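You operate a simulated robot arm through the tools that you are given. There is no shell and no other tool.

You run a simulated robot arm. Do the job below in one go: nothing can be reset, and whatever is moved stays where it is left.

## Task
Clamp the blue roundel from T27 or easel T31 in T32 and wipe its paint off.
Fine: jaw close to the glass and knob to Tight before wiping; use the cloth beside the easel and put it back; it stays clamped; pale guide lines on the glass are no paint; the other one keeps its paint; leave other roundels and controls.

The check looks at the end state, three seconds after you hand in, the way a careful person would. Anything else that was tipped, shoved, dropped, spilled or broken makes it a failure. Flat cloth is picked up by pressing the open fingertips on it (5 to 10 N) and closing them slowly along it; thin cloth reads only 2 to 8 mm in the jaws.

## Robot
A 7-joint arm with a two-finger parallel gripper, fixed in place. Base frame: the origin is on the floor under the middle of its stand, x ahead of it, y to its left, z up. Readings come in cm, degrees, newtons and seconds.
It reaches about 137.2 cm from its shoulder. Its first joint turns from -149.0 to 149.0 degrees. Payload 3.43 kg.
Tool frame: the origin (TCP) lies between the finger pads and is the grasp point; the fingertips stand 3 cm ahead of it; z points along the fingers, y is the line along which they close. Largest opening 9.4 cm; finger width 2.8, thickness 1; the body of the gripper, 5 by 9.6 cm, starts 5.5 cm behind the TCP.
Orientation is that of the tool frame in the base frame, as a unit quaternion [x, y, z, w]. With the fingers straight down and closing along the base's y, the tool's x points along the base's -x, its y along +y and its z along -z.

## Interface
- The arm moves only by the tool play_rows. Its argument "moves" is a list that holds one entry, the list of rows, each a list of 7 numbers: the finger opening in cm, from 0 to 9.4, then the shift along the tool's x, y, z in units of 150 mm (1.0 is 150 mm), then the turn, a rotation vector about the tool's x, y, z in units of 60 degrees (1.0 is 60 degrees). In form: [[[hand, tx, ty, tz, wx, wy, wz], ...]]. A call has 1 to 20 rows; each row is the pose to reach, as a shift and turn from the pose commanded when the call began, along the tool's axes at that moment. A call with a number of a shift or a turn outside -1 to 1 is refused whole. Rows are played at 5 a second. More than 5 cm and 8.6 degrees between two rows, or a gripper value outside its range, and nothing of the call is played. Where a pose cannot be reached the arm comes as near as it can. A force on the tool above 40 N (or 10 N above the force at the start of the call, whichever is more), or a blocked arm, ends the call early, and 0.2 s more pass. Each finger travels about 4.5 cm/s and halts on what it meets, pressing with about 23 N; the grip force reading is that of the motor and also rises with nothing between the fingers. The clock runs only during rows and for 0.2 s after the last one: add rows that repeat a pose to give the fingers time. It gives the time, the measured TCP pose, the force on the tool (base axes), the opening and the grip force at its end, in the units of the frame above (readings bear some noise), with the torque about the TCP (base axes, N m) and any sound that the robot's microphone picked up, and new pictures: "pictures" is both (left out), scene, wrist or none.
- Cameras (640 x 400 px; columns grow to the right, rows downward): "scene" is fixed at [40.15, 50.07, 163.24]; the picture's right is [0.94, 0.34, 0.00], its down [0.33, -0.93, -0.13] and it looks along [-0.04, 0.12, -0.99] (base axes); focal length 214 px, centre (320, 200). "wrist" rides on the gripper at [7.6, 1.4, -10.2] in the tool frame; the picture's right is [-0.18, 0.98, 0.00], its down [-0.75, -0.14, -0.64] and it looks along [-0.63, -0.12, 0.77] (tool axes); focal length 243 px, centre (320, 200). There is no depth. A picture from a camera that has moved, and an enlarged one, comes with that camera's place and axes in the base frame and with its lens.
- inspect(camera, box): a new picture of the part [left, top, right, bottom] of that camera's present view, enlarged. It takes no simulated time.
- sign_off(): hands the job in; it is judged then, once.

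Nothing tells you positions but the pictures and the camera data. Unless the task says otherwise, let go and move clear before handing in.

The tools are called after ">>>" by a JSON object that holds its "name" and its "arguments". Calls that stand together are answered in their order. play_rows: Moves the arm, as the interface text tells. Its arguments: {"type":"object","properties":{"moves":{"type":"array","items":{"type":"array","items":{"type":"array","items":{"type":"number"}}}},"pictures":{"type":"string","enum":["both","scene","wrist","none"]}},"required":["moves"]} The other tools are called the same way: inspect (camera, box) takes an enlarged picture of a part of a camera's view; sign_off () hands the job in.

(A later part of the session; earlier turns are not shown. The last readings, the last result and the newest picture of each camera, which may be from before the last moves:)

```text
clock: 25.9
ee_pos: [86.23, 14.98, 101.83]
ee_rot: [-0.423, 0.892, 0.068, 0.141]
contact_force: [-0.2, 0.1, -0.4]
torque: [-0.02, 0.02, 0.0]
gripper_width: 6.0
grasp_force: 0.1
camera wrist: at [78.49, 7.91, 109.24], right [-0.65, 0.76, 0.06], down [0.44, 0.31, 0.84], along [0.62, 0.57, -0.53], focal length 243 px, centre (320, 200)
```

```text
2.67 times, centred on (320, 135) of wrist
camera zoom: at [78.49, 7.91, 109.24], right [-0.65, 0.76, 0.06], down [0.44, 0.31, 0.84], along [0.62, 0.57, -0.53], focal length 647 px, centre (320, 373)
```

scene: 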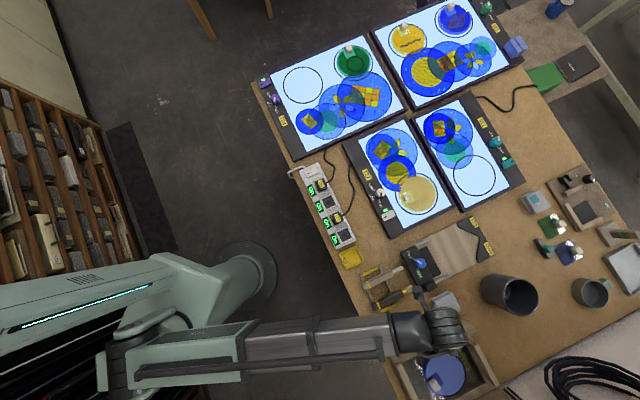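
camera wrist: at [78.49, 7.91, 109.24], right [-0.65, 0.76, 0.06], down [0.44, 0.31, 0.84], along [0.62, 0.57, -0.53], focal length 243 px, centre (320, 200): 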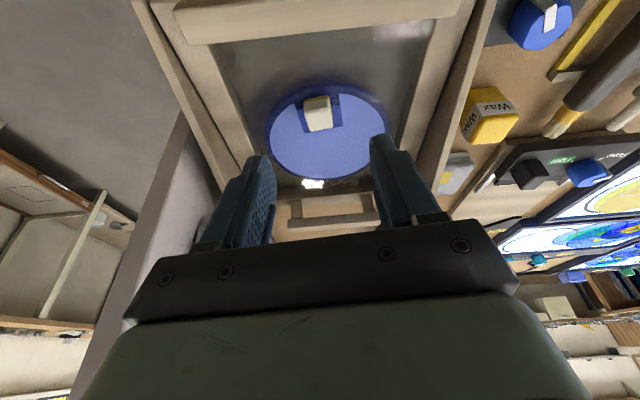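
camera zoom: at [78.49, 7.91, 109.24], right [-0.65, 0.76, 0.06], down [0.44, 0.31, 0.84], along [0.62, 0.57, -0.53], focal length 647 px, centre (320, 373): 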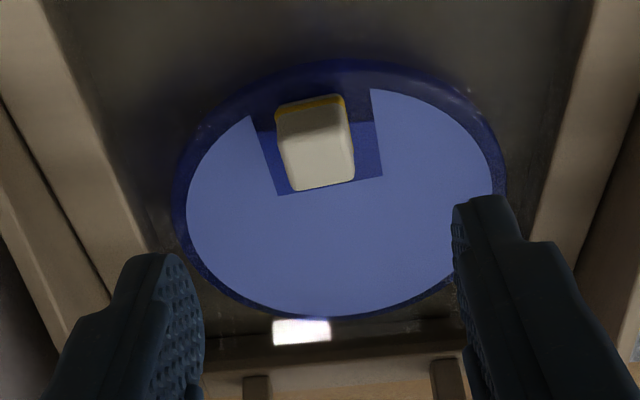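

The tool is square above the roundel. I'll zoom in on the handle for its exact place.

>>> {"name": "inspect", "arguments": {"camera": "wrist", "box": [280, 80, 360, 150]}}

```text
5.71 times, centred on (320, 115) of wrist
camera zoom: at [78.49, 7.91, 109.24], right [-0.65, 0.76, 0.06], down [0.44, 0.31, 0.84], along [0.62, 0.57, -0.53], focal length 1386 px, centre (320, 686)
```

zoom: 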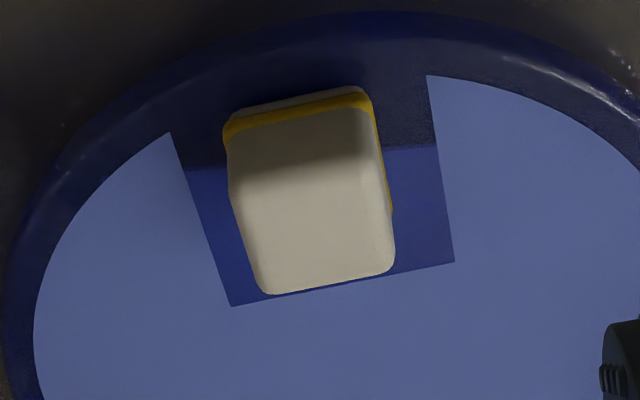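

The handle is about 2.2 cm wide and almost centred between the fingers. I'll come 5 cm closer along the tool axis and measure again.

>>> {"name": "play_rows", "arguments": {"moves": [[[6, -0.005, -0.002, 0.08, 0, 0, 0], [6, -0.01, -0.005, 0.16, 0, 0, 0], [6, -0.015, -0.007, 0.25, 0, 0, 0], [6, -0.02, -0.008, 0.333, 0, 0, 0], [6, -0.02, -0.008, 0.333, 0, 0, 0]]], "pictures": "wrist"}}

>>> {"name": "inspect", "arguments": {"camera": "wrist", "box": [240, 40, 400, 140]}}

```text
clock: 27.1
ee_pos: [87.63, 16.3, 97.39]
ee_rot: [-0.422, 0.893, 0.066, 0.143]
contact_force: [1.0, -0.5, 0.2]
torque: [-0.02, 0.01, 0.0]
gripper_width: 6.01
grasp_force: 0.0
camera wrist: at [79.83, 9.21, 104.7], right [-0.65, 0.76, 0.06], down [0.44, 0.31, 0.84], along [0.62, 0.57, -0.53], focal length 243 px, centre (320, 200)
```

wrist: 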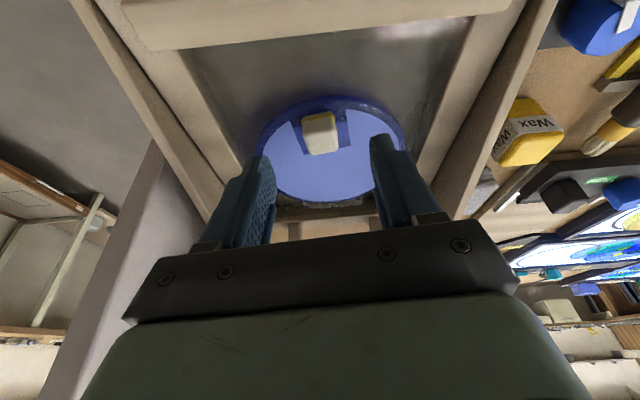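

```text
4.00 times, centred on (320, 90) of wrist
camera zoom: at [79.83, 9.21, 104.7], right [-0.65, 0.76, 0.06], down [0.44, 0.31, 0.84], along [0.62, 0.57, -0.53], focal length 970 px, centre (320, 640)
```

zoom: 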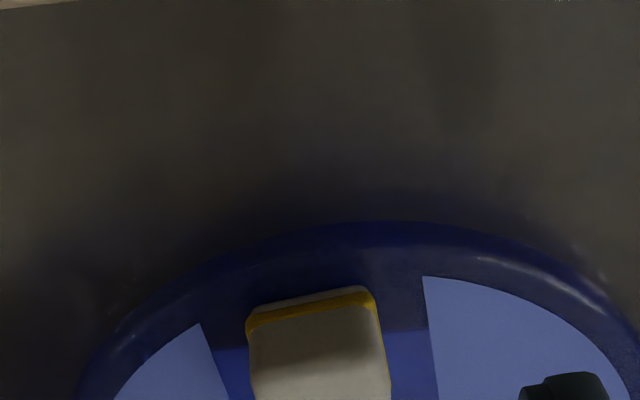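

Let me zoom properly on the handle from this closer pose.

>>> {"name": "inspect", "arguments": {"camera": "wrist", "box": [256, 90, 384, 170]}}

```text
5.00 times, centred on (320, 130) of wrist
camera zoom: at [79.83, 9.21, 104.7], right [-0.65, 0.76, 0.06], down [0.44, 0.31, 0.84], along [0.62, 0.57, -0.53], focal length 1213 px, centre (320, 550)
```

zoom: 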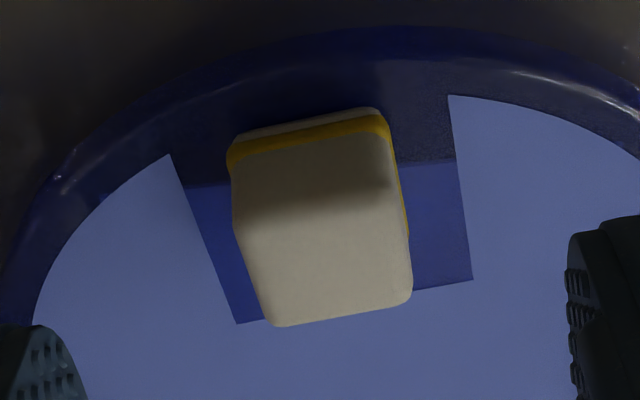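

The handle is centred to within a millimetre or two. I'll go down over it so the pads overlap it by about 1.8 cm, then check.

>>> {"name": "play_rows", "arguments": {"moves": [[[6, 0, 0.002, 0.06, 0, 0, 0], [6, 0, 0.005, 0.12, 0, 0, 0], [6, 0, 0.008, 0.18, 0, 0, 0], [6, 0, 0.008, 0.23, 0, 0, 0], [6, 0, 0.008, 0.267, 0, 0, 0], [6, 0, 0.008, 0.267, 0, 0, 0]]], "pictures": "both"}}

>>> {"name": "inspect", "arguments": {"camera": "wrist", "box": [224, 100, 416, 220]}}

```text
clock: 28.3
ee_pos: [88.21, 17.23, 94.08]
ee_rot: [-0.422, 0.893, 0.067, 0.145]
contact_force: [-4.7, -2.3, 16.3]
torque: [-0.13, 0.21, 0.01]
gripper_width: 5.98
grasp_force: 0.1
stopped in row 6: the force on the tool passed its limit at 44 N (the readings are from after the stop); the commanded pose is now the measured one
camera wrist: at [80.45, 10.1, 101.33], right [-0.65, 0.76, 0.05], down [0.43, 0.31, 0.85], along [0.63, 0.57, -0.53], focal length 243 px, centre (320, 200)
```

scene: 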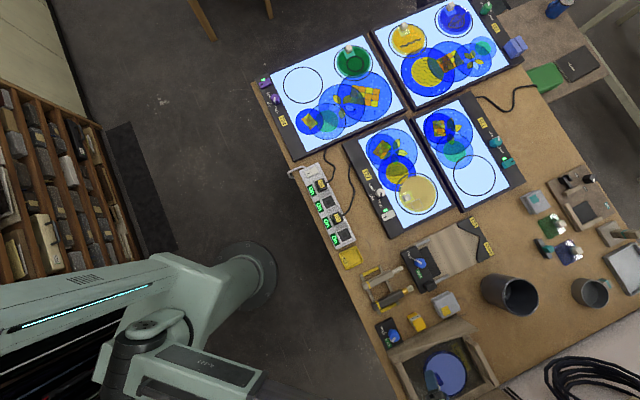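
wrist: 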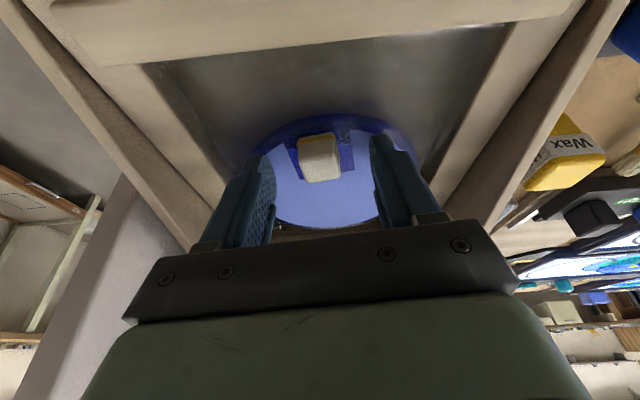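

```text
3.33 times, centred on (320, 160) of wrist
camera zoom: at [80.45, 10.1, 101.33], right [-0.65, 0.76, 0.05], down [0.43, 0.31, 0.85], along [0.63, 0.57, -0.53], focal length 809 px, centre (320, 333)
```

zoom: 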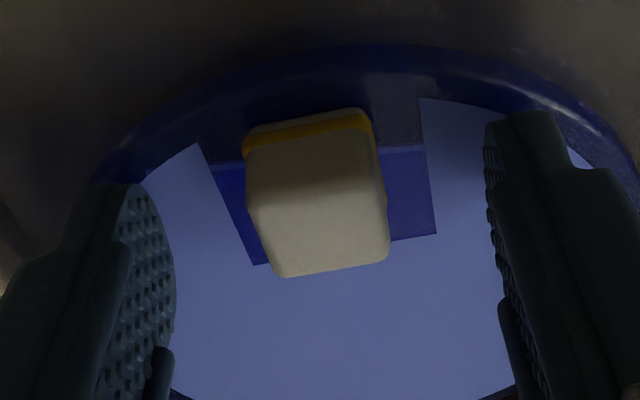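

The fingertips met the glass sooner than I expected. Rechecking the ellipse shape from several views, the roundel lies almost level (a few degrees at most) at z ≈ 91, so only the easel's side walls slope. I'll lift, square the tool to vertical over the handle, and look again.

>>> {"name": "play_rows", "arguments": {"moves": [[[6, 0, 0, -0.06, 0, 0, 0], [6, -0.01, 0, -0.13, 0, 0, 0], [6, -0.04, 0, -0.17, 0, 0.1, 0], [6, -0.07, 0, -0.19, 0, 0.2, 0], [6, -0.087, 0, -0.19, 0, 0.3, 0], [6, -0.087, 0, -0.19, 0, 0.3, 0]]], "pictures": "wrist"}}

>>> {"name": "inspect", "arguments": {"camera": "wrist", "box": [224, 60, 416, 180]}}

```text
clock: 29.7
ee_pos: [88.47, 17.54, 96.97]
ee_rot: [-0.428, 0.904, -0.001, 0.002]
contact_force: [0.5, 0.5, 0.5]
torque: [-0.01, -0.04, -0.04]
gripper_width: 6.02
grasp_force: 0.0
camera wrist: at [82.45, 12.62, 107.21], right [-0.64, 0.77, 0.0], down [0.59, 0.49, 0.64], along [0.49, 0.41, -0.77], focal length 243 px, centre (320, 200)
```

wrist: 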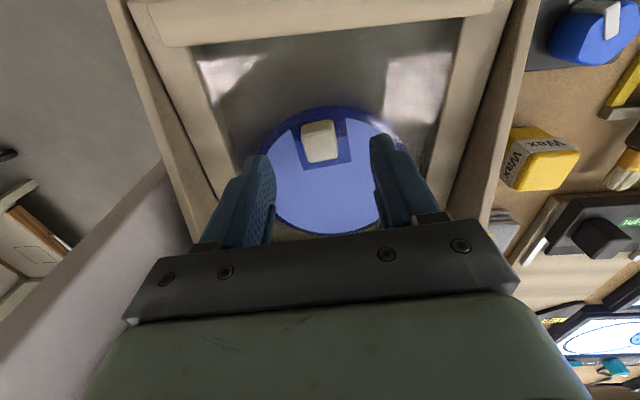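

```text
3.33 times, centred on (320, 120) of wrist
camera zoom: at [82.45, 12.62, 107.21], right [-0.64, 0.77, 0.0], down [0.59, 0.49, 0.64], along [0.49, 0.41, -0.77], focal length 809 px, centre (320, 467)
```

zoom: 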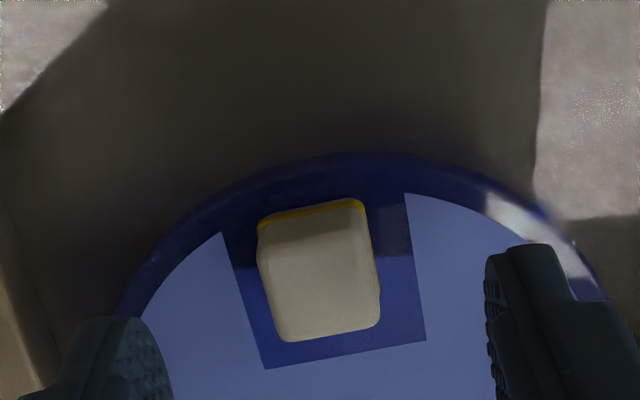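

The handle is centred and aligned with the fingers. I'll go down to just above the glass.

>>> {"name": "play_rows", "arguments": {"moves": [[[6, 0, 0, 0.06, 0, 0, 0], [6, 0, 0, 0.12, 0, 0, 0], [6, 0, 0, 0.155, 0, 0, 0], [6, 0, 0, 0.18, 0, 0, 0], [6, 0, 0, 0.18, 0, 0, 0]]], "pictures": "wrist"}}

>>> {"name": "inspect", "arguments": {"camera": "wrist", "box": [224, 90, 416, 210]}}

```text
clock: 30.9
ee_pos: [88.6, 17.54, 94.28]
ee_rot: [-0.427, 0.904, -0.001, 0.002]
contact_force: [0.3, -0.9, -0.4]
torque: [-0.03, -0.02, -0.02]
gripper_width: 6.01
grasp_force: 0.2
camera wrist: at [82.53, 12.59, 104.52], right [-0.64, 0.77, 0.0], down [0.58, 0.49, 0.64], along [0.5, 0.41, -0.76], focal length 243 px, centre (320, 200)
```

wrist: 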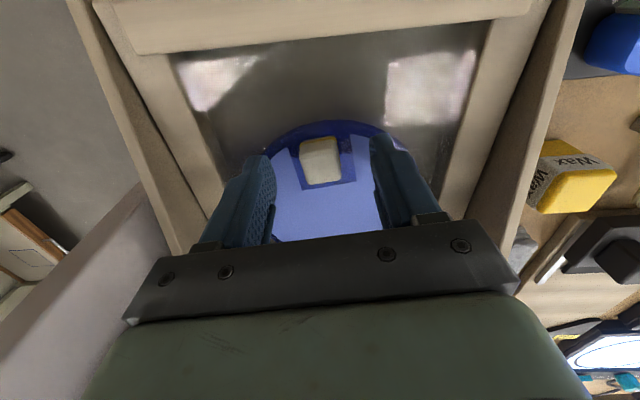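

```text
3.33 times, centred on (320, 150) of wrist
camera zoom: at [82.53, 12.59, 104.52], right [-0.64, 0.77, 0.0], down [0.58, 0.49, 0.64], along [0.5, 0.41, -0.76], focal length 809 px, centre (320, 367)
```

zoom: 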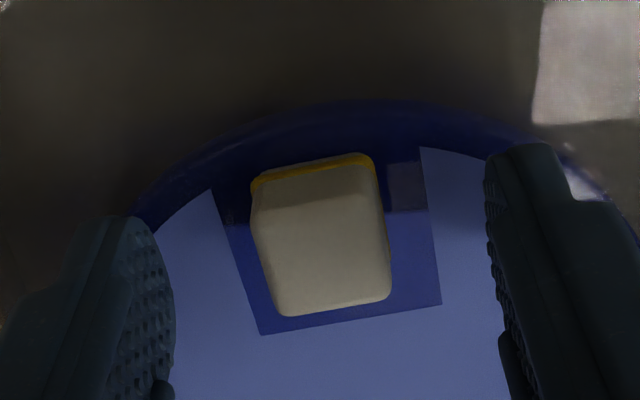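

No contact with the tips at about 91.3. I'll go a little lower in tiny steps and watch the force.

>>> {"name": "play_rows", "arguments": {"moves": [[[6, 0, 0, 0.007, 0, 0, 0], [6, 0, 0, 0.014, 0, 0, 0], [6, 0, 0, 0.02, 0, 0, 0], [6, 0, 0, 0.02, 0, 0, 0]]], "pictures": "none"}}

```text
clock: 31.9
ee_pos: [88.64, 17.58, 93.78]
ee_rot: [-0.427, 0.904, -0.001, 0.002]
contact_force: [0.5, -0.6, 0.2]
torque: [0.04, 0.0, -0.04]
gripper_width: 5.99
grasp_force: 0.0
```

Still no contact with the tips near 90.8. One more small step down.

>>> {"name": "play_rows", "arguments": {"moves": [[[6, 0, 0, 0.007, 0, 0, 0], [6, 0, 0, 0.014, 0, 0, 0], [6, 0, 0, 0.02, 0, 0, 0], [6, 0, 0, 0.02, 0, 0, 0]]], "pictures": "wrist"}}

>>> {"name": "inspect", "arguments": {"camera": "wrist", "box": [224, 90, 416, 210]}}

```text
clock: 32.9
ee_pos: [88.49, 17.58, 93.79]
ee_rot: [-0.428, 0.904, 0.0, 0.004]
contact_force: [1.0, -0.9, 22.8]
torque: [0.44, 0.35, -0.02]
gripper_width: 5.98
grasp_force: 0.1
camera wrist: at [82.48, 12.58, 103.96], right [-0.64, 0.77, 0.0], down [0.58, 0.49, 0.65], along [0.5, 0.41, -0.76], focal length 243 px, centre (320, 200)
```

wrist: 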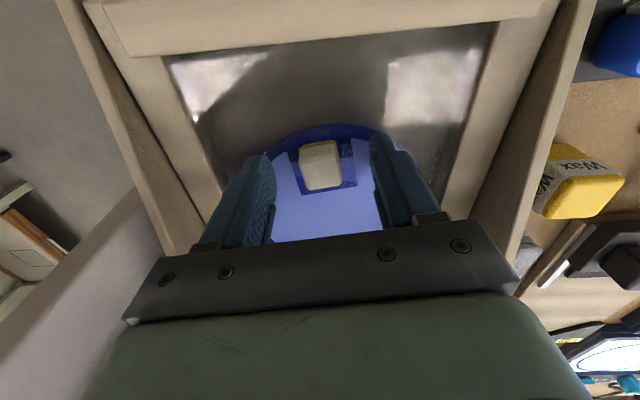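

```text
3.33 times, centred on (320, 150) of wrist
camera zoom: at [82.48, 12.58, 103.96], right [-0.64, 0.77, 0.0], down [0.58, 0.49, 0.65], along [0.5, 0.41, -0.76], focal length 809 px, centre (320, 367)
```

zoom: 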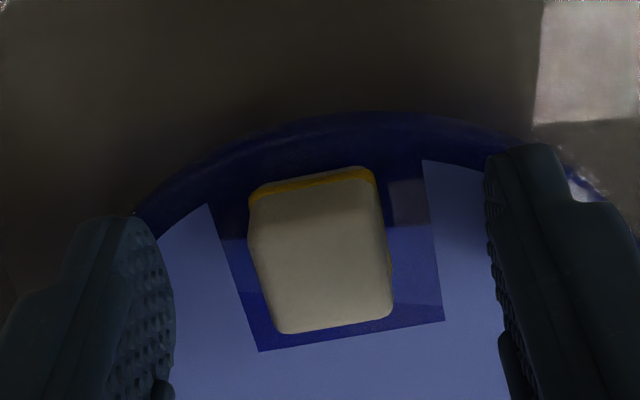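

Light contact with the glass at z ≈ 90.8, so the pads overlap the handle by about 1.2 cm. I'll back off 3 mm and close on the handle.

>>> {"name": "play_rows", "arguments": {"moves": [[[6, 0, 0, -0.012, 0, 0, 0], [6, 0, 0, -0.02, 0, 0, 0], [4, 0, 0, -0.02, 0, 0, 0], [3, 0, 0, -0.02, 0, 0, 0], [2, 0, 0, -0.02, 0, 0, 0], [1, 0, 0, -0.02, 0, 0, 0], [0.5, 0, 0, -0.02, 0, 0, 0], [0.5, 0, 0, -0.02, 0, 0, 0], [0.5, 0, 0, -0.02, 0, 0, 0]]], "pictures": "wrist"}}

>>> {"name": "inspect", "arguments": {"camera": "wrist", "box": [224, 90, 416, 210]}}

```text
clock: 34.9
ee_pos: [88.52, 17.62, 93.89]
ee_rot: [-0.427, 0.904, -0.001, 0.003]
contact_force: [0.1, 0.1, -0.3]
torque: [-0.02, 0.06, 0.01]
gripper_width: 2.11
grasp_force: 23.5
camera wrist: at [82.52, 12.59, 104.18], right [-0.64, 0.77, 0.0], down [0.58, 0.49, 0.64], along [0.5, 0.41, -0.76], focal length 243 px, centre (320, 200)
```

wrist: 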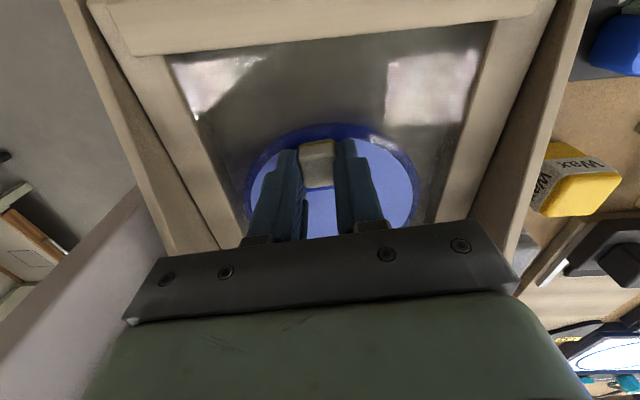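

```text
3.33 times, centred on (320, 150) of wrist
camera zoom: at [82.52, 12.59, 104.18], right [-0.64, 0.77, 0.0], down [0.58, 0.49, 0.64], along [0.5, 0.41, -0.76], focal length 809 px, centre (320, 367)
```

zoom: 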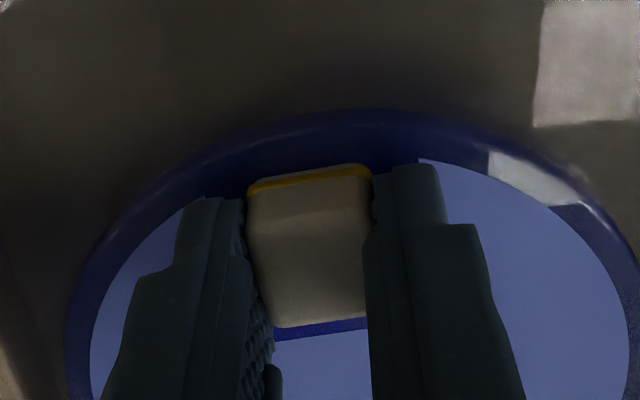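

The handle is gripped (2.1 cm, 23 N). I'll lift slowly and look.

>>> {"name": "play_rows", "arguments": {"moves": [[[0.5, 0, 0, -0.02, 0, 0, 0], [0.5, 0, 0, -0.05, 0, 0, 0], [0.5, 0, 0, -0.09, 0, 0, 0], [0.5, 0, 0, -0.14, 0, 0, 0], [0.5, 0, 0, -0.2, 0, 0, 0], [0.5, 0, 0, -0.2, 0, 0, 0]]], "pictures": "wrist"}}

```text
clock: 36.3
ee_pos: [88.55, 17.59, 96.91]
ee_rot: [-0.427, 0.904, -0.001, 0.003]
contact_force: [0.7, -0.5, -1.2]
torque: [-0.06, 0.01, -0.01]
gripper_width: 2.13
grasp_force: 23.3
camera wrist: at [82.54, 12.57, 107.16], right [-0.64, 0.77, 0.0], down [0.59, 0.49, 0.64], along [0.5, 0.41, -0.76], focal length 243 px, centre (320, 200)
```

wrist: 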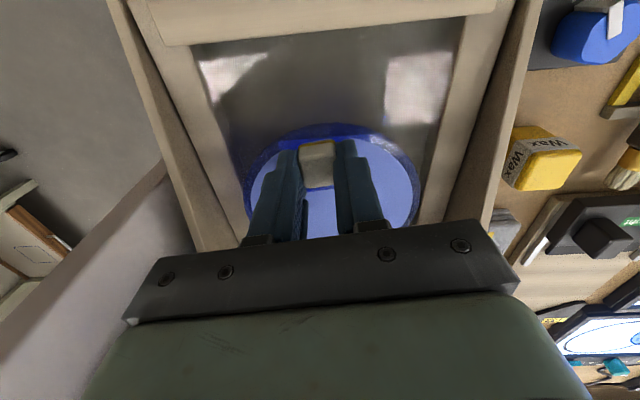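

The roundel is off the easel and sits steady in the fingers. I'll raise it and measure its position relative to the tool.

>>> {"name": "play_rows", "arguments": {"moves": [[[0.5, 0, 0, -0.15, 0, 0, 0], [0.5, 0, 0, -0.35, 0, 0, 0], [0.5, 0, 0, -0.55, 0, 0, 0], [0.5, 0, 0, -0.75, 0, 0, 0], [0.5, 0, 0, -0.85, 0, 0, 0], [0.5, 0, 0, -0.85, 0, 0, 0]]], "pictures": "both"}}

>>> {"name": "inspect", "arguments": {"camera": "wrist", "box": [210, 100, 450, 250]}}

```text
clock: 37.7
ee_pos: [88.31, 17.61, 109.69]
ee_rot: [-0.427, 0.904, -0.001, 0.003]
contact_force: [0.1, 0.2, -0.7]
torque: [-0.04, -0.01, 0.03]
gripper_width: 2.15
grasp_force: 22.5
camera wrist: at [82.37, 12.51, 119.86], right [-0.64, 0.77, 0.0], down [0.58, 0.49, 0.64], along [0.5, 0.41, -0.76], focal length 243 px, centre (320, 200)
```

scene: 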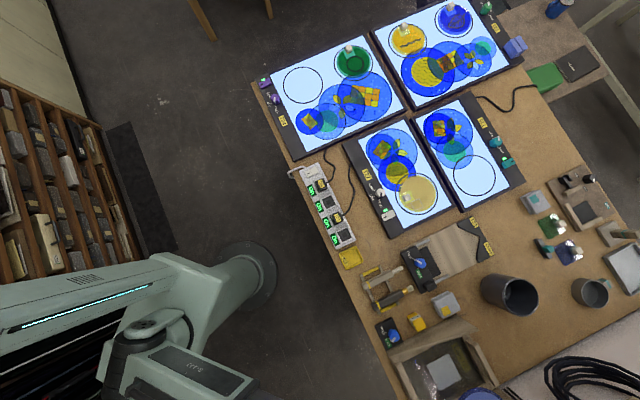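
wrist: 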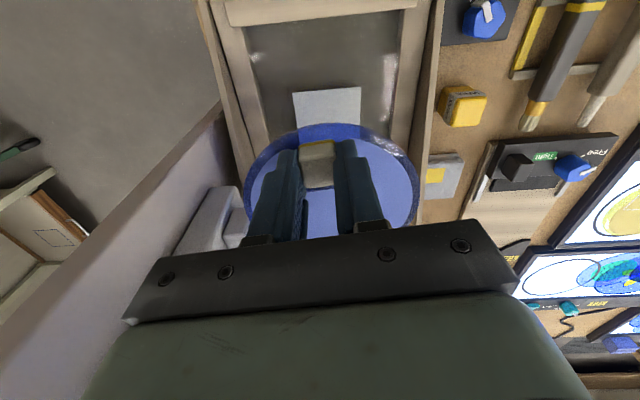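

```text
2.67 times, centred on (330, 175) of wrist
camera zoom: at [82.37, 12.51, 119.86], right [-0.64, 0.77, 0.0], down [0.58, 0.49, 0.64], along [0.5, 0.41, -0.76], focal length 647 px, centre (293, 267)
```

zoom: 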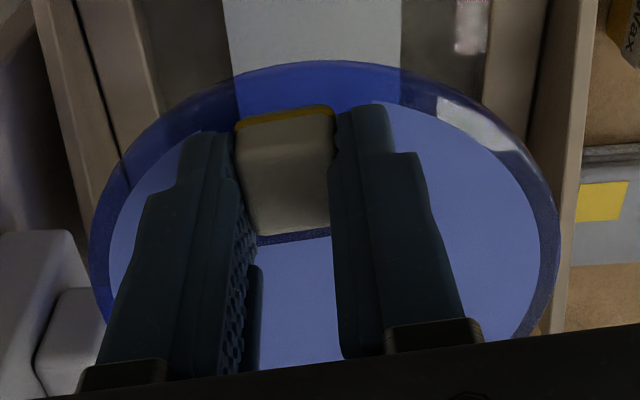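

The disc centre is about 3.9 cm ahead of the handle in the tool frame, with a radius of about 6.2 cm. I'll carry it across to above clamp T32, keeping it high over the cup and easel.

>>> {"name": "play_rows", "arguments": {"moves": [[[0.5, -0.12, 0.13, 0, 0, 0, 0], [0.5, -0.28, 0.3, 0, 0, 0, 0], [0.5, -0.45, 0.474, 0, 0, 0, 0], [0.5, -0.62, 0.65, 0, 0, 0, 0], [0.5, -0.78, 0.82, 0, 0, 0, 0], [0.5, -0.9, 0.947, 0, 0, 0, 0], [0.5, -0.9, 0.947, 0, 0, 0, 0]]], "pictures": "wrist"}}

>>> {"name": "play_rows", "arguments": {"moves": [[[0.5, -0.12, 0.13, 0.02, 0, 0, 0.015], [0.5, -0.28, 0.3, 0.06, 0, 0, 0.03], [0.5, -0.45, 0.474, 0.1, 0, 0, 0.045], [0.5, -0.62, 0.65, 0.15, 0, 0, 0.06], [0.5, -0.78, 0.82, 0.18, 0, 0, 0.075], [0.5, -0.88, 0.93, 0.2, 0, 0, 0.093], [0.5, -0.88, 0.93, 0.2, 0, 0, 0.093]]], "pictures": "both"}}

```text
clock: 39.3
ee_pos: [85.94, 36.93, 109.8]
ee_rot: [-0.427, 0.904, -0.001, 0.002]
contact_force: [0.5, 1.1, -0.8]
torque: [-0.05, 0.04, 0.01]
gripper_width: 2.13
grasp_force: 23.4
camera wrist: at [80.0, 31.91, 119.97], right [-0.64, 0.77, 0.0], down [0.58, 0.49, 0.64], along [0.5, 0.41, -0.76], focal length 243 px, centre (320, 200)
```

wrist: 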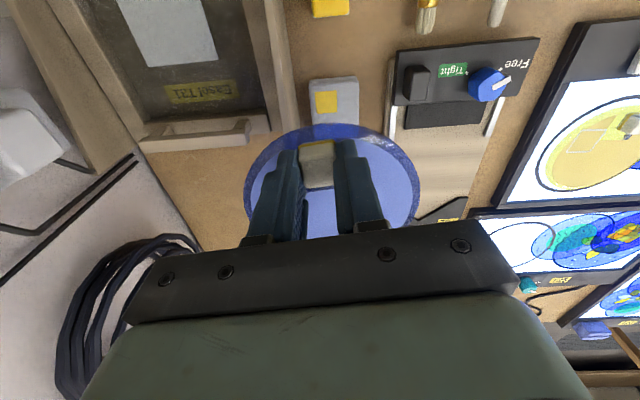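

```text
clock: 40.9
ee_pos: [83.53, 55.98, 106.72]
ee_rot: [-0.383, 0.924, -0.001, 0.003]
contact_force: [-0.8, -0.2, -0.4]
torque: [-0.01, 0.04, 0.0]
gripper_width: 2.12
grasp_force: 23.1
camera wrist: at [77.13, 51.68, 116.99], right [-0.56, 0.83, 0.0], down [0.63, 0.43, 0.65], along [0.53, 0.36, -0.76], focal length 243 px, centre (320, 200)
```

scene: 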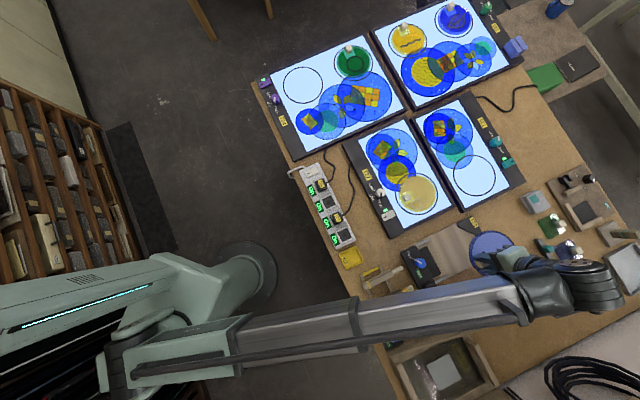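
wrist: 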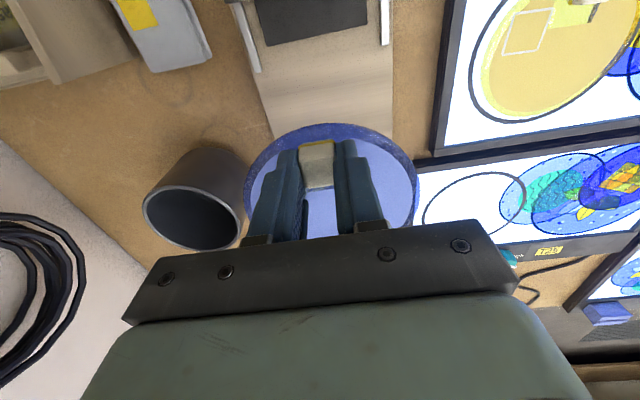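

The roundel is above the clamp. I'll correct by a few millimetres and lower it to about 3 cm above the wood to check the fit.

>>> {"name": "play_rows", "arguments": {"moves": [[[0.5, -0.01, 0.01, 0.15, 0, 0, 0], [0.5, -0.02, 0.02, 0.35, 0, 0, 0], [0.5, -0.023, 0.029, 0.55, 0, 0, 0], [0.5, -0.023, 0.029, 0.7, 0, 0, 0], [0.5, -0.023, 0.029, 0.78, 0, 0, 0], [0.5, -0.023, 0.029, 0.78, 0, 0, 0]]], "pictures": "both"}}

>>> {"name": "inspect", "arguments": {"camera": "wrist", "box": [160, 60, 480, 260]}}

>>> {"name": "inspect", "arguments": {"camera": "scene", "box": [400, 200, 560, 300]}}

```text
clock: 42.3
ee_pos: [83.62, 56.5, 94.93]
ee_rot: [-0.382, 0.924, 0.0, 0.001]
contact_force: [0.1, 0.2, -1.4]
torque: [-0.05, 0.03, 0.02]
gripper_width: 2.14
grasp_force: 22.6
camera wrist: at [77.17, 52.2, 105.13], right [-0.56, 0.83, 0.0], down [0.63, 0.43, 0.65], along [0.53, 0.36, -0.76], focal length 243 px, centre (320, 200)
```

scene: 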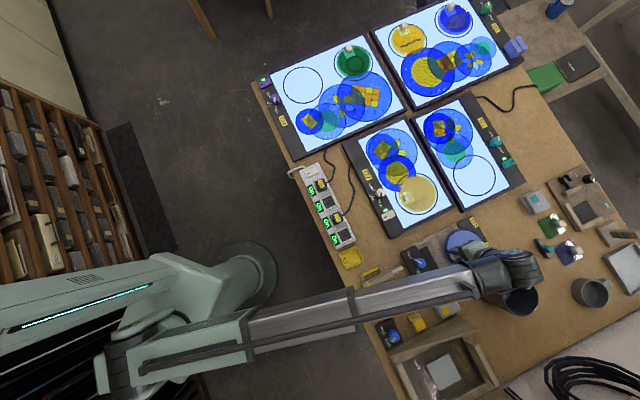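
wrist: 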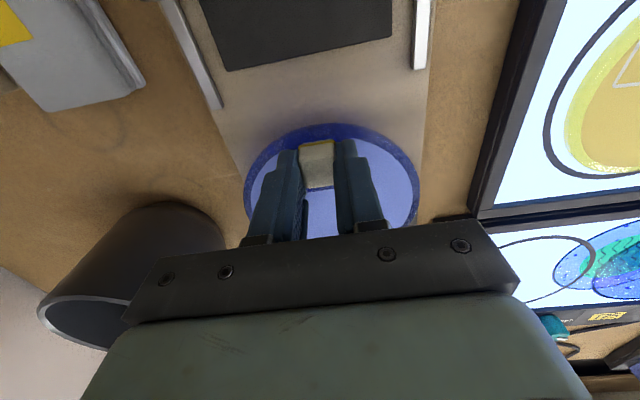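

```text
2.00 times, centred on (320, 160) of wrist
camera zoom: at [77.17, 52.2, 105.13], right [-0.56, 0.83, 0.0], down [0.63, 0.43, 0.65], along [0.53, 0.36, -0.76], focal length 485 px, centre (320, 280)
```

zoom: 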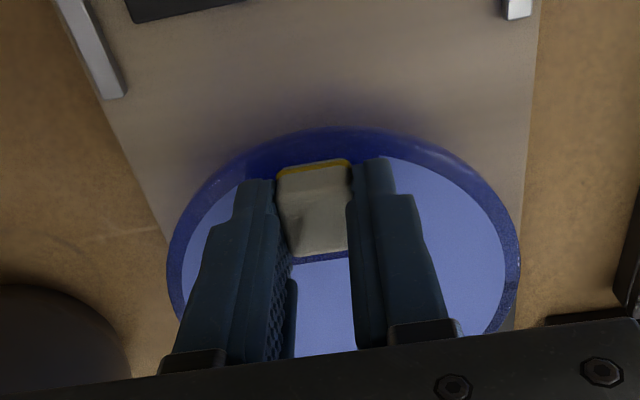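

```text
4.00 times, centred on (480, 250) of scene
camera zoom: at [40.15, 50.07, 163.24], right [0.94, 0.34, 0.0], down [0.33, -0.93, -0.13], along [-0.04, 0.12, -0.99], focal length 858 px, centre (-320, 0)
```

zoom: 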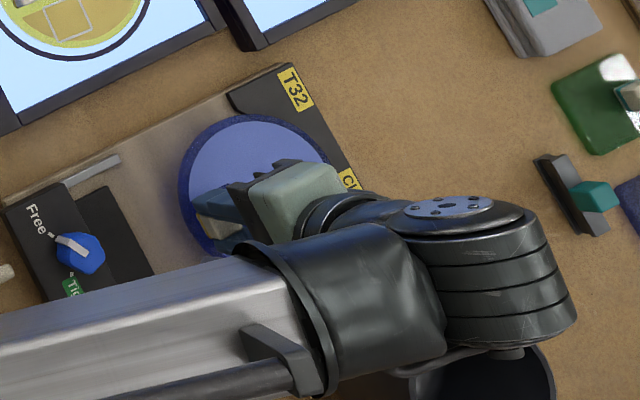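

The scene view confirms the disc centre is within a few millimetres of my target. I'll lower it gently onto the wood.

>>> {"name": "play_rows", "arguments": {"moves": [[[0.5, 0, 0, 0.05, 0, 0, 0], [0.5, 0, 0, 0.1, 0, 0, 0], [0.5, 0, 0, 0.14, 0, 0, 0], [0.5, 0, 0, 0.15, 0, 0, 0], [0.5, 0, 0, 0.15, 0, 0, 0]]], "pictures": "wrist"}}

>>> {"name": "inspect", "arguments": {"camera": "wrist", "box": [160, 60, 480, 260]}}

```text
clock: 43.5
ee_pos: [83.71, 56.61, 92.63]
ee_rot: [-0.383, 0.924, -0.001, 0.003]
contact_force: [0.1, -0.8, -0.3]
torque: [0.0, 0.02, -0.04]
gripper_width: 2.15
grasp_force: 23.0
camera wrist: at [77.23, 52.19, 102.91], right [-0.56, 0.83, 0.0], down [0.63, 0.43, 0.65], along [0.53, 0.36, -0.76], focal length 243 px, centre (320, 200)
```

wrist: 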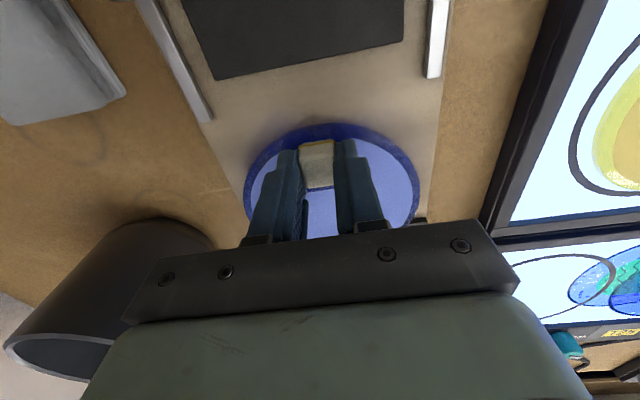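

```text
2.00 times, centred on (320, 160) of wrist
camera zoom: at [77.23, 52.19, 102.91], right [-0.56, 0.83, 0.0], down [0.63, 0.43, 0.65], along [0.53, 0.36, -0.76], focal length 485 px, centre (320, 280)
```

zoom: 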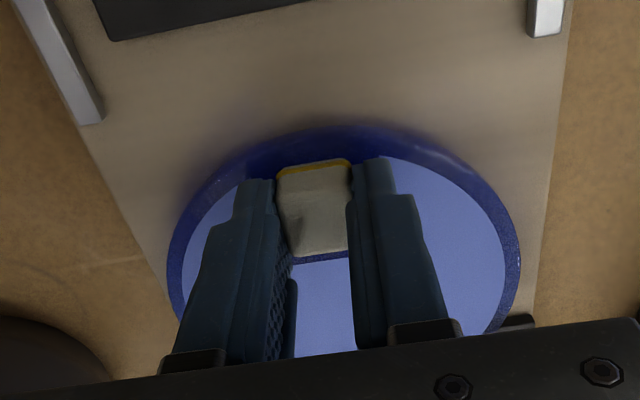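

Another few millimetres down with a small backward margin from the V, watching the force.

>>> {"name": "play_rows", "arguments": {"moves": [[[0.5, 0.02, 0, 0.007, 0, 0, 0], [0.5, 0.02, 0, 0.014, 0, 0, 0], [0.5, 0.02, 0, 0.021, 0, 0, 0], [0.5, 0.02, 0, 0.028, 0, 0, 0], [0.5, 0.02, 0, 0.028, 0, 0, 0]]], "pictures": "none"}}

>>> {"name": "play_rows", "arguments": {"moves": [[[0.5, 0, 0, 0.007, 0, 0, 0], [0.5, 0, 0, 0.014, 0, 0, 0], [0.5, 0, 0, 0.014, 0, 0, 0]]], "pictures": "none"}}

```text
clock: 44.7
ee_pos: [83.45, 56.3, 92.35]
ee_rot: [-0.383, 0.924, -0.001, 0.002]
contact_force: [-2.0, -0.5, 6.6]
torque: [0.23, -0.66, 0.14]
gripper_width: 2.13
grasp_force: 23.2
```

```text
clock: 45.5
ee_pos: [83.44, 56.45, 92.1]
ee_rot: [-0.382, 0.924, 0.0, 0.002]
contact_force: [-3.5, 0.0, 6.3]
torque: [0.18, -0.59, 0.16]
gripper_width: 2.14
grasp_force: 22.9
```

A light contact at the far-right edge, with some torque. I'll look before going on.

>>> {"name": "play_rows", "arguments": {"moves": [[[0.5, 0, 0, 0, 0, 0, 0]]], "pictures": "both"}}

>>> {"name": "inspect", "arguments": {"camera": "wrist", "box": [160, 60, 480, 260]}}

>>> {"name": "inspect", "arguments": {"camera": "scene", "box": [420, 210, 500, 260]}}

```text
clock: 45.9
ee_pos: [83.42, 56.39, 92.23]
ee_rot: [-0.383, 0.924, 0.0, 0.003]
contact_force: [-2.8, 0.2, 6.1]
torque: [0.17, -0.53, 0.11]
gripper_width: 2.15
grasp_force: 22.6
camera wrist: at [77.01, 51.95, 102.31], right [-0.56, 0.83, 0.0], down [0.63, 0.43, 0.65], along [0.53, 0.36, -0.76], focal length 243 px, centre (320, 200)
```

scene: 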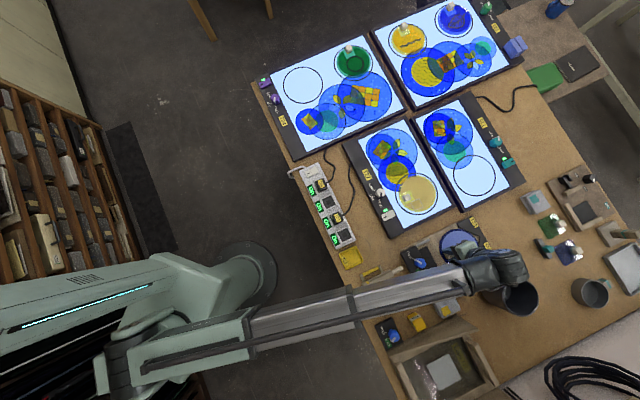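
wrist: 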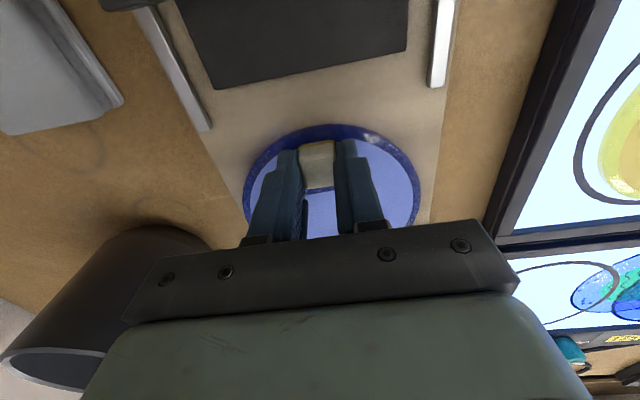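

```text
2.00 times, centred on (320, 160) of wrist
camera zoom: at [77.01, 51.95, 102.31], right [-0.56, 0.83, 0.0], down [0.63, 0.43, 0.65], along [0.53, 0.36, -0.76], focal length 485 px, centre (320, 280)
```

zoom: 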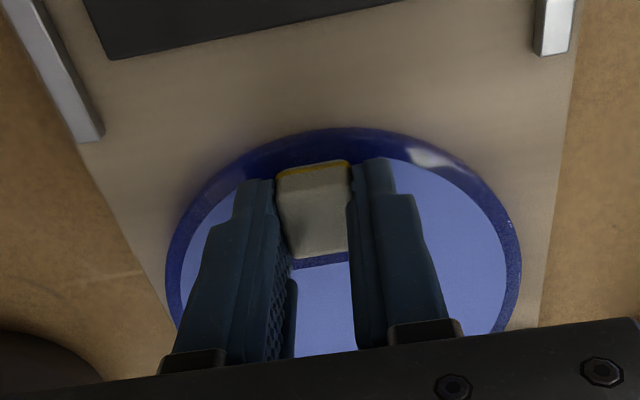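

```text
8.00 times, centred on (460, 235) of scene
camera zoom: at [40.15, 50.07, 163.24], right [0.94, 0.34, 0.0], down [0.33, -0.93, -0.13], along [-0.04, 0.12, -0.99], focal length 1716 px, centre (-800, -80)
```

zoom: 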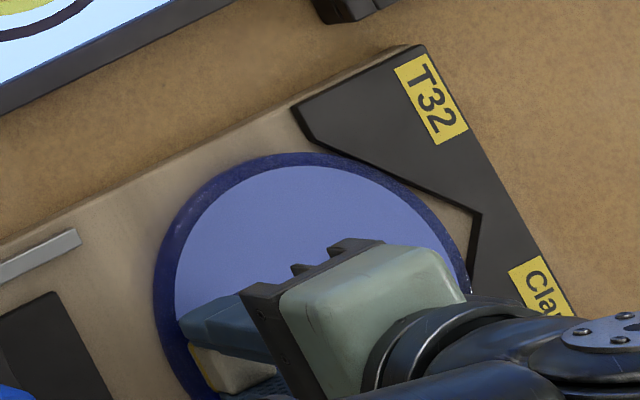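

The disc rim is touching the near V arm (the "Clamp" side), so it sits a few millimetres too far to that side. I'll lift slightly, shift it over and back a little, and lower again.

>>> {"name": "play_rows", "arguments": {"moves": [[[0.5, 0, 0, -0.02, 0, 0, 0], [0.5, 0, 0, -0.04, 0, 0, 0], [0.5, 0.012, 0.015, -0.04, 0, 0, 0], [0.5, 0.022, 0.027, -0.04, 0, 0, 0], [0.5, 0.022, 0.027, -0.02, 0, 0, 0], [0.5, 0.022, 0.027, -0.02, 0, 0, 0]]], "pictures": "none"}}

>>> {"name": "play_rows", "arguments": {"moves": [[[0.5, 0, 0, 0.008, 0, 0, 0], [0.5, 0, 0, 0.016, 0, 0, 0], [0.5, 0, 0, 0.024, 0, 0, 0], [0.5, 0, 0, 0.024, 0, 0, 0]]], "pictures": "none"}}

```text
clock: 47.3
ee_pos: [83.0, 56.52, 92.44]
ee_rot: [-0.383, 0.924, -0.001, 0.003]
contact_force: [-0.2, -0.2, -1.0]
torque: [-0.07, 0.01, -0.02]
gripper_width: 2.13
grasp_force: 23.3
```

```text
clock: 48.3
ee_pos: [82.86, 56.45, 92.03]
ee_rot: [-0.382, 0.924, -0.001, 0.003]
contact_force: [-0.4, -0.1, 0.2]
torque: [-0.06, 0.06, 0.01]
gripper_width: 2.14
grasp_force: 23.3
```

Free now at the same height, so the disc cleared the V arm. Continuing down.

>>> {"name": "play_rows", "arguments": {"moves": [[[0.5, 0, 0, 0.007, 0, 0, 0], [0.5, 0, 0, 0.014, 0, 0, 0], [0.5, 0, 0, 0.014, 0, 0, 0]]], "pictures": "none"}}

>>> {"name": "play_rows", "arguments": {"moves": [[[0.5, 0, 0, 0.007, 0, 0, 0], [0.5, 0, 0, 0.014, 0, 0, 0], [0.5, 0, 0, 0.014, 0, 0, 0]]], "pictures": "wrist"}}

```text
clock: 49.1
ee_pos: [82.95, 56.44, 92.07]
ee_rot: [-0.383, 0.924, -0.001, 0.003]
contact_force: [2.0, 4.2, 17.5]
torque: [-0.12, 0.22, -0.03]
gripper_width: 2.14
grasp_force: 23.7
```

```text
clock: 49.9
ee_pos: [82.82, 56.42, 91.81]
ee_rot: [-0.382, 0.924, 0.0, 0.004]
contact_force: [6.8, 9.4, 39.0]
torque: [0.02, 0.34, -0.06]
gripper_width: 2.16
grasp_force: 22.7
camera wrist: at [76.45, 52.03, 102.06], right [-0.56, 0.83, 0.0], down [0.63, 0.43, 0.65], along [0.54, 0.36, -0.76], focal length 243 px, centre (320, 200)
```

wrist: 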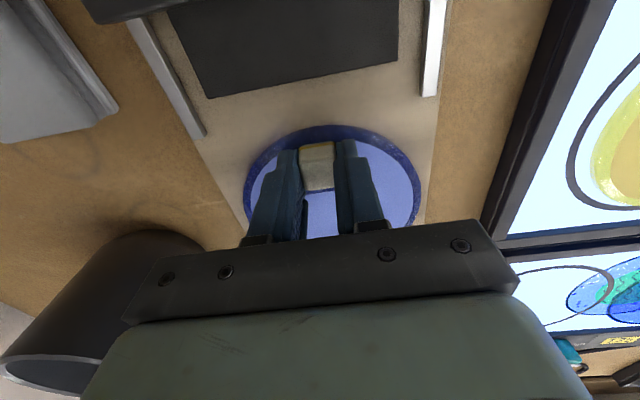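

The disc is flat on the wood (even force). I'll ease off the pressure and open the fingers.

>>> {"name": "play_rows", "arguments": {"moves": [[[0.5, 0, 0, -0.012, 0, 0, 0], [0.5, 0, 0, -0.022, 0, 0, 0], [0.5, 0, 0, -0.022, 0, 0, 0], [2.4, 0, 0, -0.022, 0, 0, 0], [3, 0, 0, -0.022, 0, 0, 0], [4, 0, 0, -0.022, 0, 0, 0], [5, 0, 0, -0.022, 0, 0, 0], [5, 0, 0, -0.022, 0, 0, 0]]], "pictures": "wrist"}}

>>> {"name": "inspect", "arguments": {"camera": "scene", "box": [420, 210, 500, 260]}}

```text
clock: 51.7
ee_pos: [82.93, 56.38, 92.04]
ee_rot: [-0.383, 0.924, -0.001, 0.002]
contact_force: [-0.4, -0.5, 0.0]
torque: [0.05, -0.02, -0.03]
gripper_width: 5.0
grasp_force: 0.0
camera wrist: at [76.48, 52.05, 102.19], right [-0.56, 0.83, 0.0], down [0.63, 0.43, 0.64], along [0.53, 0.36, -0.76], focal length 243 px, centre (320, 200)
```

wrist: 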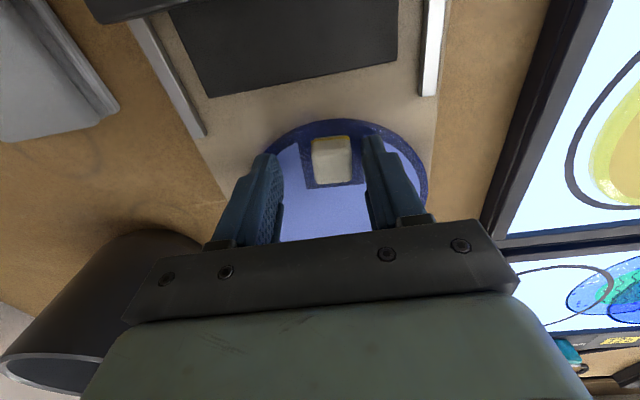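

```text
8.00 times, centred on (460, 235) of scene
camera zoom: at [40.15, 50.07, 163.24], right [0.94, 0.34, 0.0], down [0.33, -0.93, -0.13], along [-0.04, 0.12, -0.99], focal length 1716 px, centre (-800, -80)
```

zoom: 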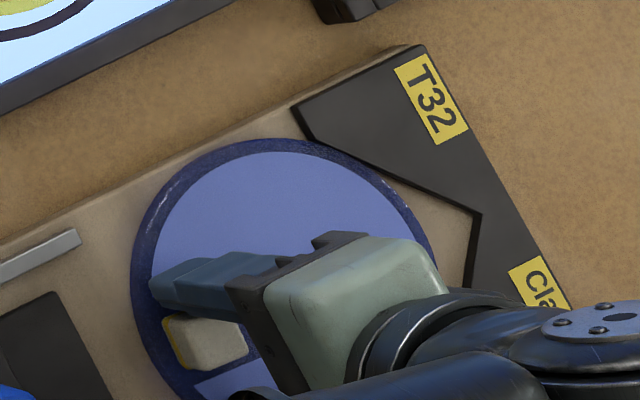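

On release the disc slid about 7 mm sideways. It's flat and clear of the V, but off-centre. I'll re-grip the handle to centre it and slide it toward the V.

>>> {"name": "play_rows", "arguments": {"moves": [[[5, 0.02, 0, 0, 0, 0, 0], [5, 0.033, 0, 0, 0, 0, 0], [4, 0.033, 0, 0, 0, 0, 0], [3.4, 0.033, 0, 0, 0, 0, 0], [2.8, 0.033, 0, 0, 0, 0, 0], [2.4, 0.033, 0, 0, 0, 0, 0], [2.0, 0.033, 0, 0, 0, 0, 0], [1.5, 0.033, 0, 0, 0, 0, 0], [1.5, 0.033, 0, 0, 0, 0, 0]]], "pictures": "wrist"}}

>>> {"name": "inspect", "arguments": {"camera": "scene", "box": [420, 210, 500, 260]}}

```text
clock: 53.7
ee_pos: [82.67, 56.11, 91.96]
ee_rot: [-0.382, 0.924, -0.001, 0.002]
contact_force: [0.0, -1.0, -0.8]
torque: [0.04, 0.04, 0.04]
gripper_width: 2.12
grasp_force: 23.1
camera wrist: at [76.16, 51.7, 102.2], right [-0.56, 0.83, 0.0], down [0.63, 0.43, 0.65], along [0.53, 0.36, -0.76], focal length 243 px, centre (320, 200)
```

wrist: 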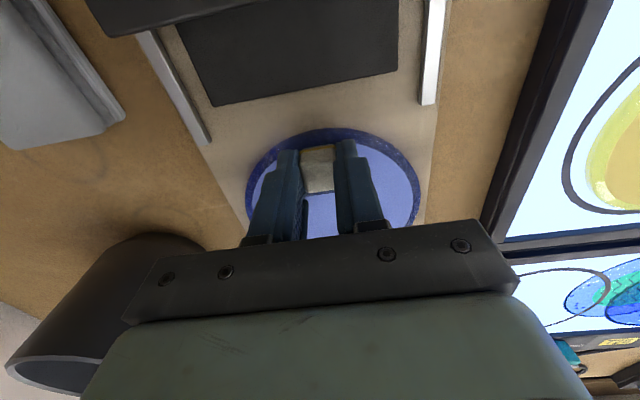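

```text
8.00 times, centred on (460, 235) of scene
camera zoom: at [40.15, 50.07, 163.24], right [0.94, 0.34, 0.0], down [0.33, -0.93, -0.13], along [-0.04, 0.12, -0.99], focal length 1716 px, centre (-800, -80)
```

zoom: 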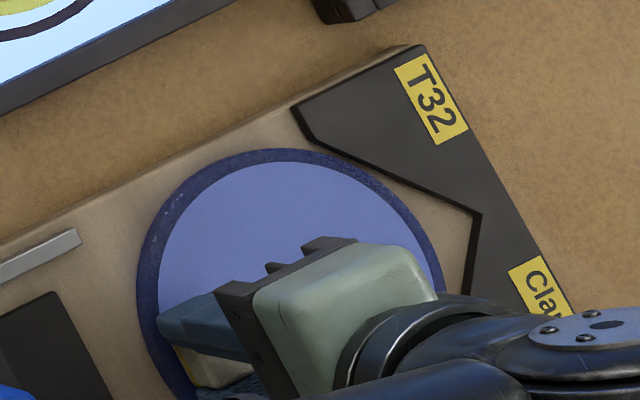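

The disc is nicely centred on the V axis now, about 9 mm short of nesting. I'll slide it 7 mm toward the V, then release.

>>> {"name": "play_rows", "arguments": {"moves": [[[1.5, -0.012, -0.003, 0, 0, 0, 0], [1.5, -0.024, -0.006, 0, 0, 0, 0], [1.5, -0.036, -0.008, 0, 0, 0, 0], [1.5, -0.047, -0.008, 0, 0, 0, 0], [1.5, -0.047, -0.008, 0, 0, 0, 0]]], "pictures": "none"}}

>>> {"name": "inspect", "arguments": {"camera": "scene", "box": [420, 210, 500, 260]}}

```text
clock: 54.9
ee_pos: [83.09, 56.46, 92.04]
ee_rot: [-0.382, 0.924, -0.001, 0.001]
contact_force: [-4.3, -11.6, -1.1]
torque: [-0.48, 0.2, 0.04]
gripper_width: 2.12
grasp_force: 22.1
```

```text
8.00 times, centred on (460, 235) of scene
camera zoom: at [40.15, 50.07, 163.24], right [0.94, 0.34, 0.0], down [0.33, -0.93, -0.13], along [-0.04, 0.12, -0.99], focal length 1716 px, centre (-800, -80)
```

zoom: 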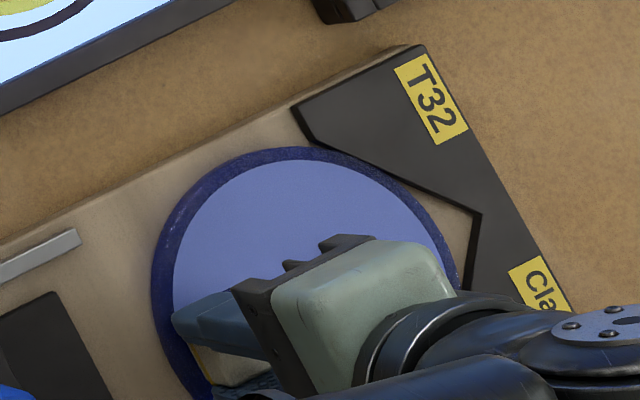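

It's touching the T32-side arm first, so I'll shift it slightly to the other side and seat it evenly.

>>> {"name": "play_rows", "arguments": {"moves": [[[1.5, 0.015, 0, 0, 0, 0, 0], [1.5, 0.015, -0.012, 0, 0, 0, 0], [1.5, 0.015, -0.025, 0, 0, 0, 0], [1.5, 0.005, -0.025, 0, 0, 0, 0], [1.5, -0.003, -0.025, 0, 0, 0, 0], [1.5, -0.003, -0.025, 0, 0, 0, 0]]], "pictures": "none"}}

>>> {"name": "inspect", "arguments": {"camera": "scene", "box": [420, 210, 500, 260]}}

```text
clock: 56.3
ee_pos: [83.25, 56.32, 92.06]
ee_rot: [-0.383, 0.924, 0.0, 0.001]
contact_force: [-19.9, -5.7, 1.3]
torque: [-0.15, 0.42, 0.09]
gripper_width: 2.17
grasp_force: 22.6
```

```text
8.00 times, centred on (460, 235) of scene
camera zoom: at [40.15, 50.07, 163.24], right [0.94, 0.34, 0.0], down [0.33, -0.93, -0.13], along [-0.04, 0.12, -0.99], focal length 1716 px, centre (-800, -80)
```

zoom: 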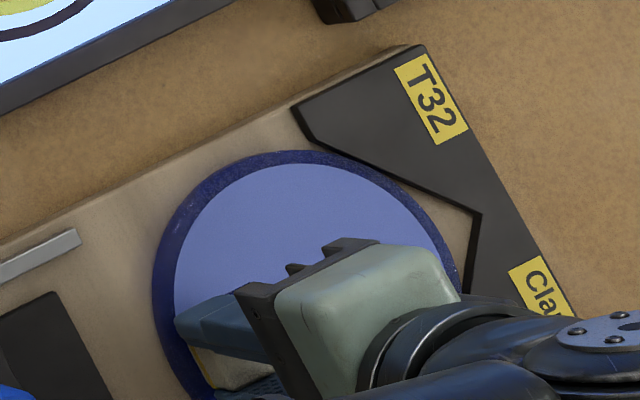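

It's seated against both arms now (the reaction comes from the opposite side). I'll relax by a millimetre or two, release, and raise the gripper.

>>> {"name": "play_rows", "arguments": {"moves": [[[1.5, 0.012, 0.008, 0, 0, 0, 0], [1.5, 0.016, 0.01, 0, 0, 0, 0], [1.5, 0.016, 0.01, 0, 0, 0, 0], [2.4, 0.016, 0.01, 0, 0, 0, 0], [3, 0.016, 0.01, 0, 0, 0, 0], [4, 0.016, 0.01, 0, 0, 0, 0], [5, 0.016, 0.01, 0, 0, 0, 0], [5, 0.016, 0.01, 0, 0, 0, 0]]], "pictures": "wrist"}}

>>> {"name": "inspect", "arguments": {"camera": "scene", "box": [420, 210, 500, 260]}}

```text
clock: 58.1
ee_pos: [83.29, 56.21, 92.02]
ee_rot: [-0.383, 0.924, -0.001, 0.002]
contact_force: [1.0, 0.2, -0.2]
torque: [-0.03, -0.02, 0.0]
gripper_width: 5.02
grasp_force: 0.2
camera wrist: at [76.78, 51.82, 102.26], right [-0.56, 0.83, 0.0], down [0.63, 0.43, 0.65], along [0.53, 0.36, -0.76], focal length 243 px, centre (320, 200)
```

wrist: 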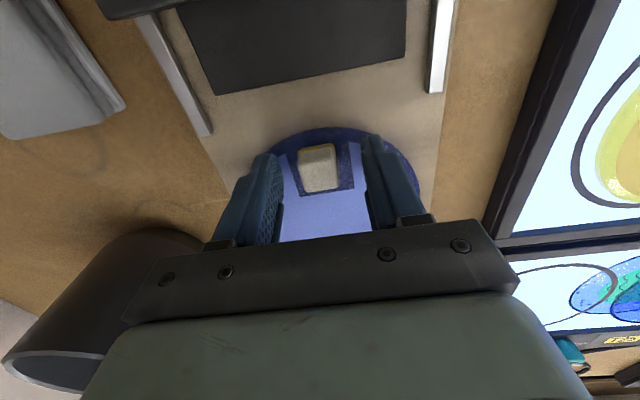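

```text
8.00 times, centred on (460, 235) of scene
camera zoom: at [40.15, 50.07, 163.24], right [0.94, 0.34, 0.0], down [0.33, -0.93, -0.13], along [-0.04, 0.12, -0.99], focal length 1716 px, centre (-800, -80)
```

zoom: 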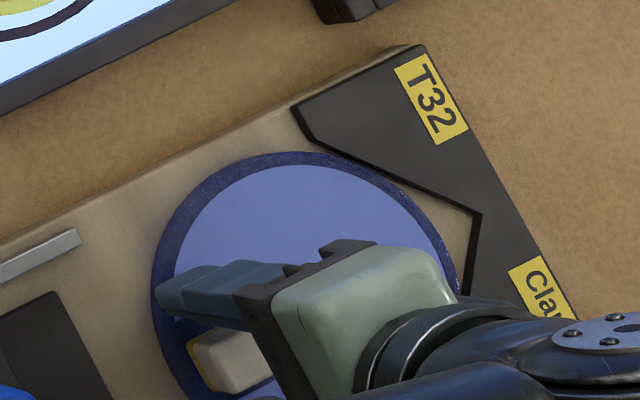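

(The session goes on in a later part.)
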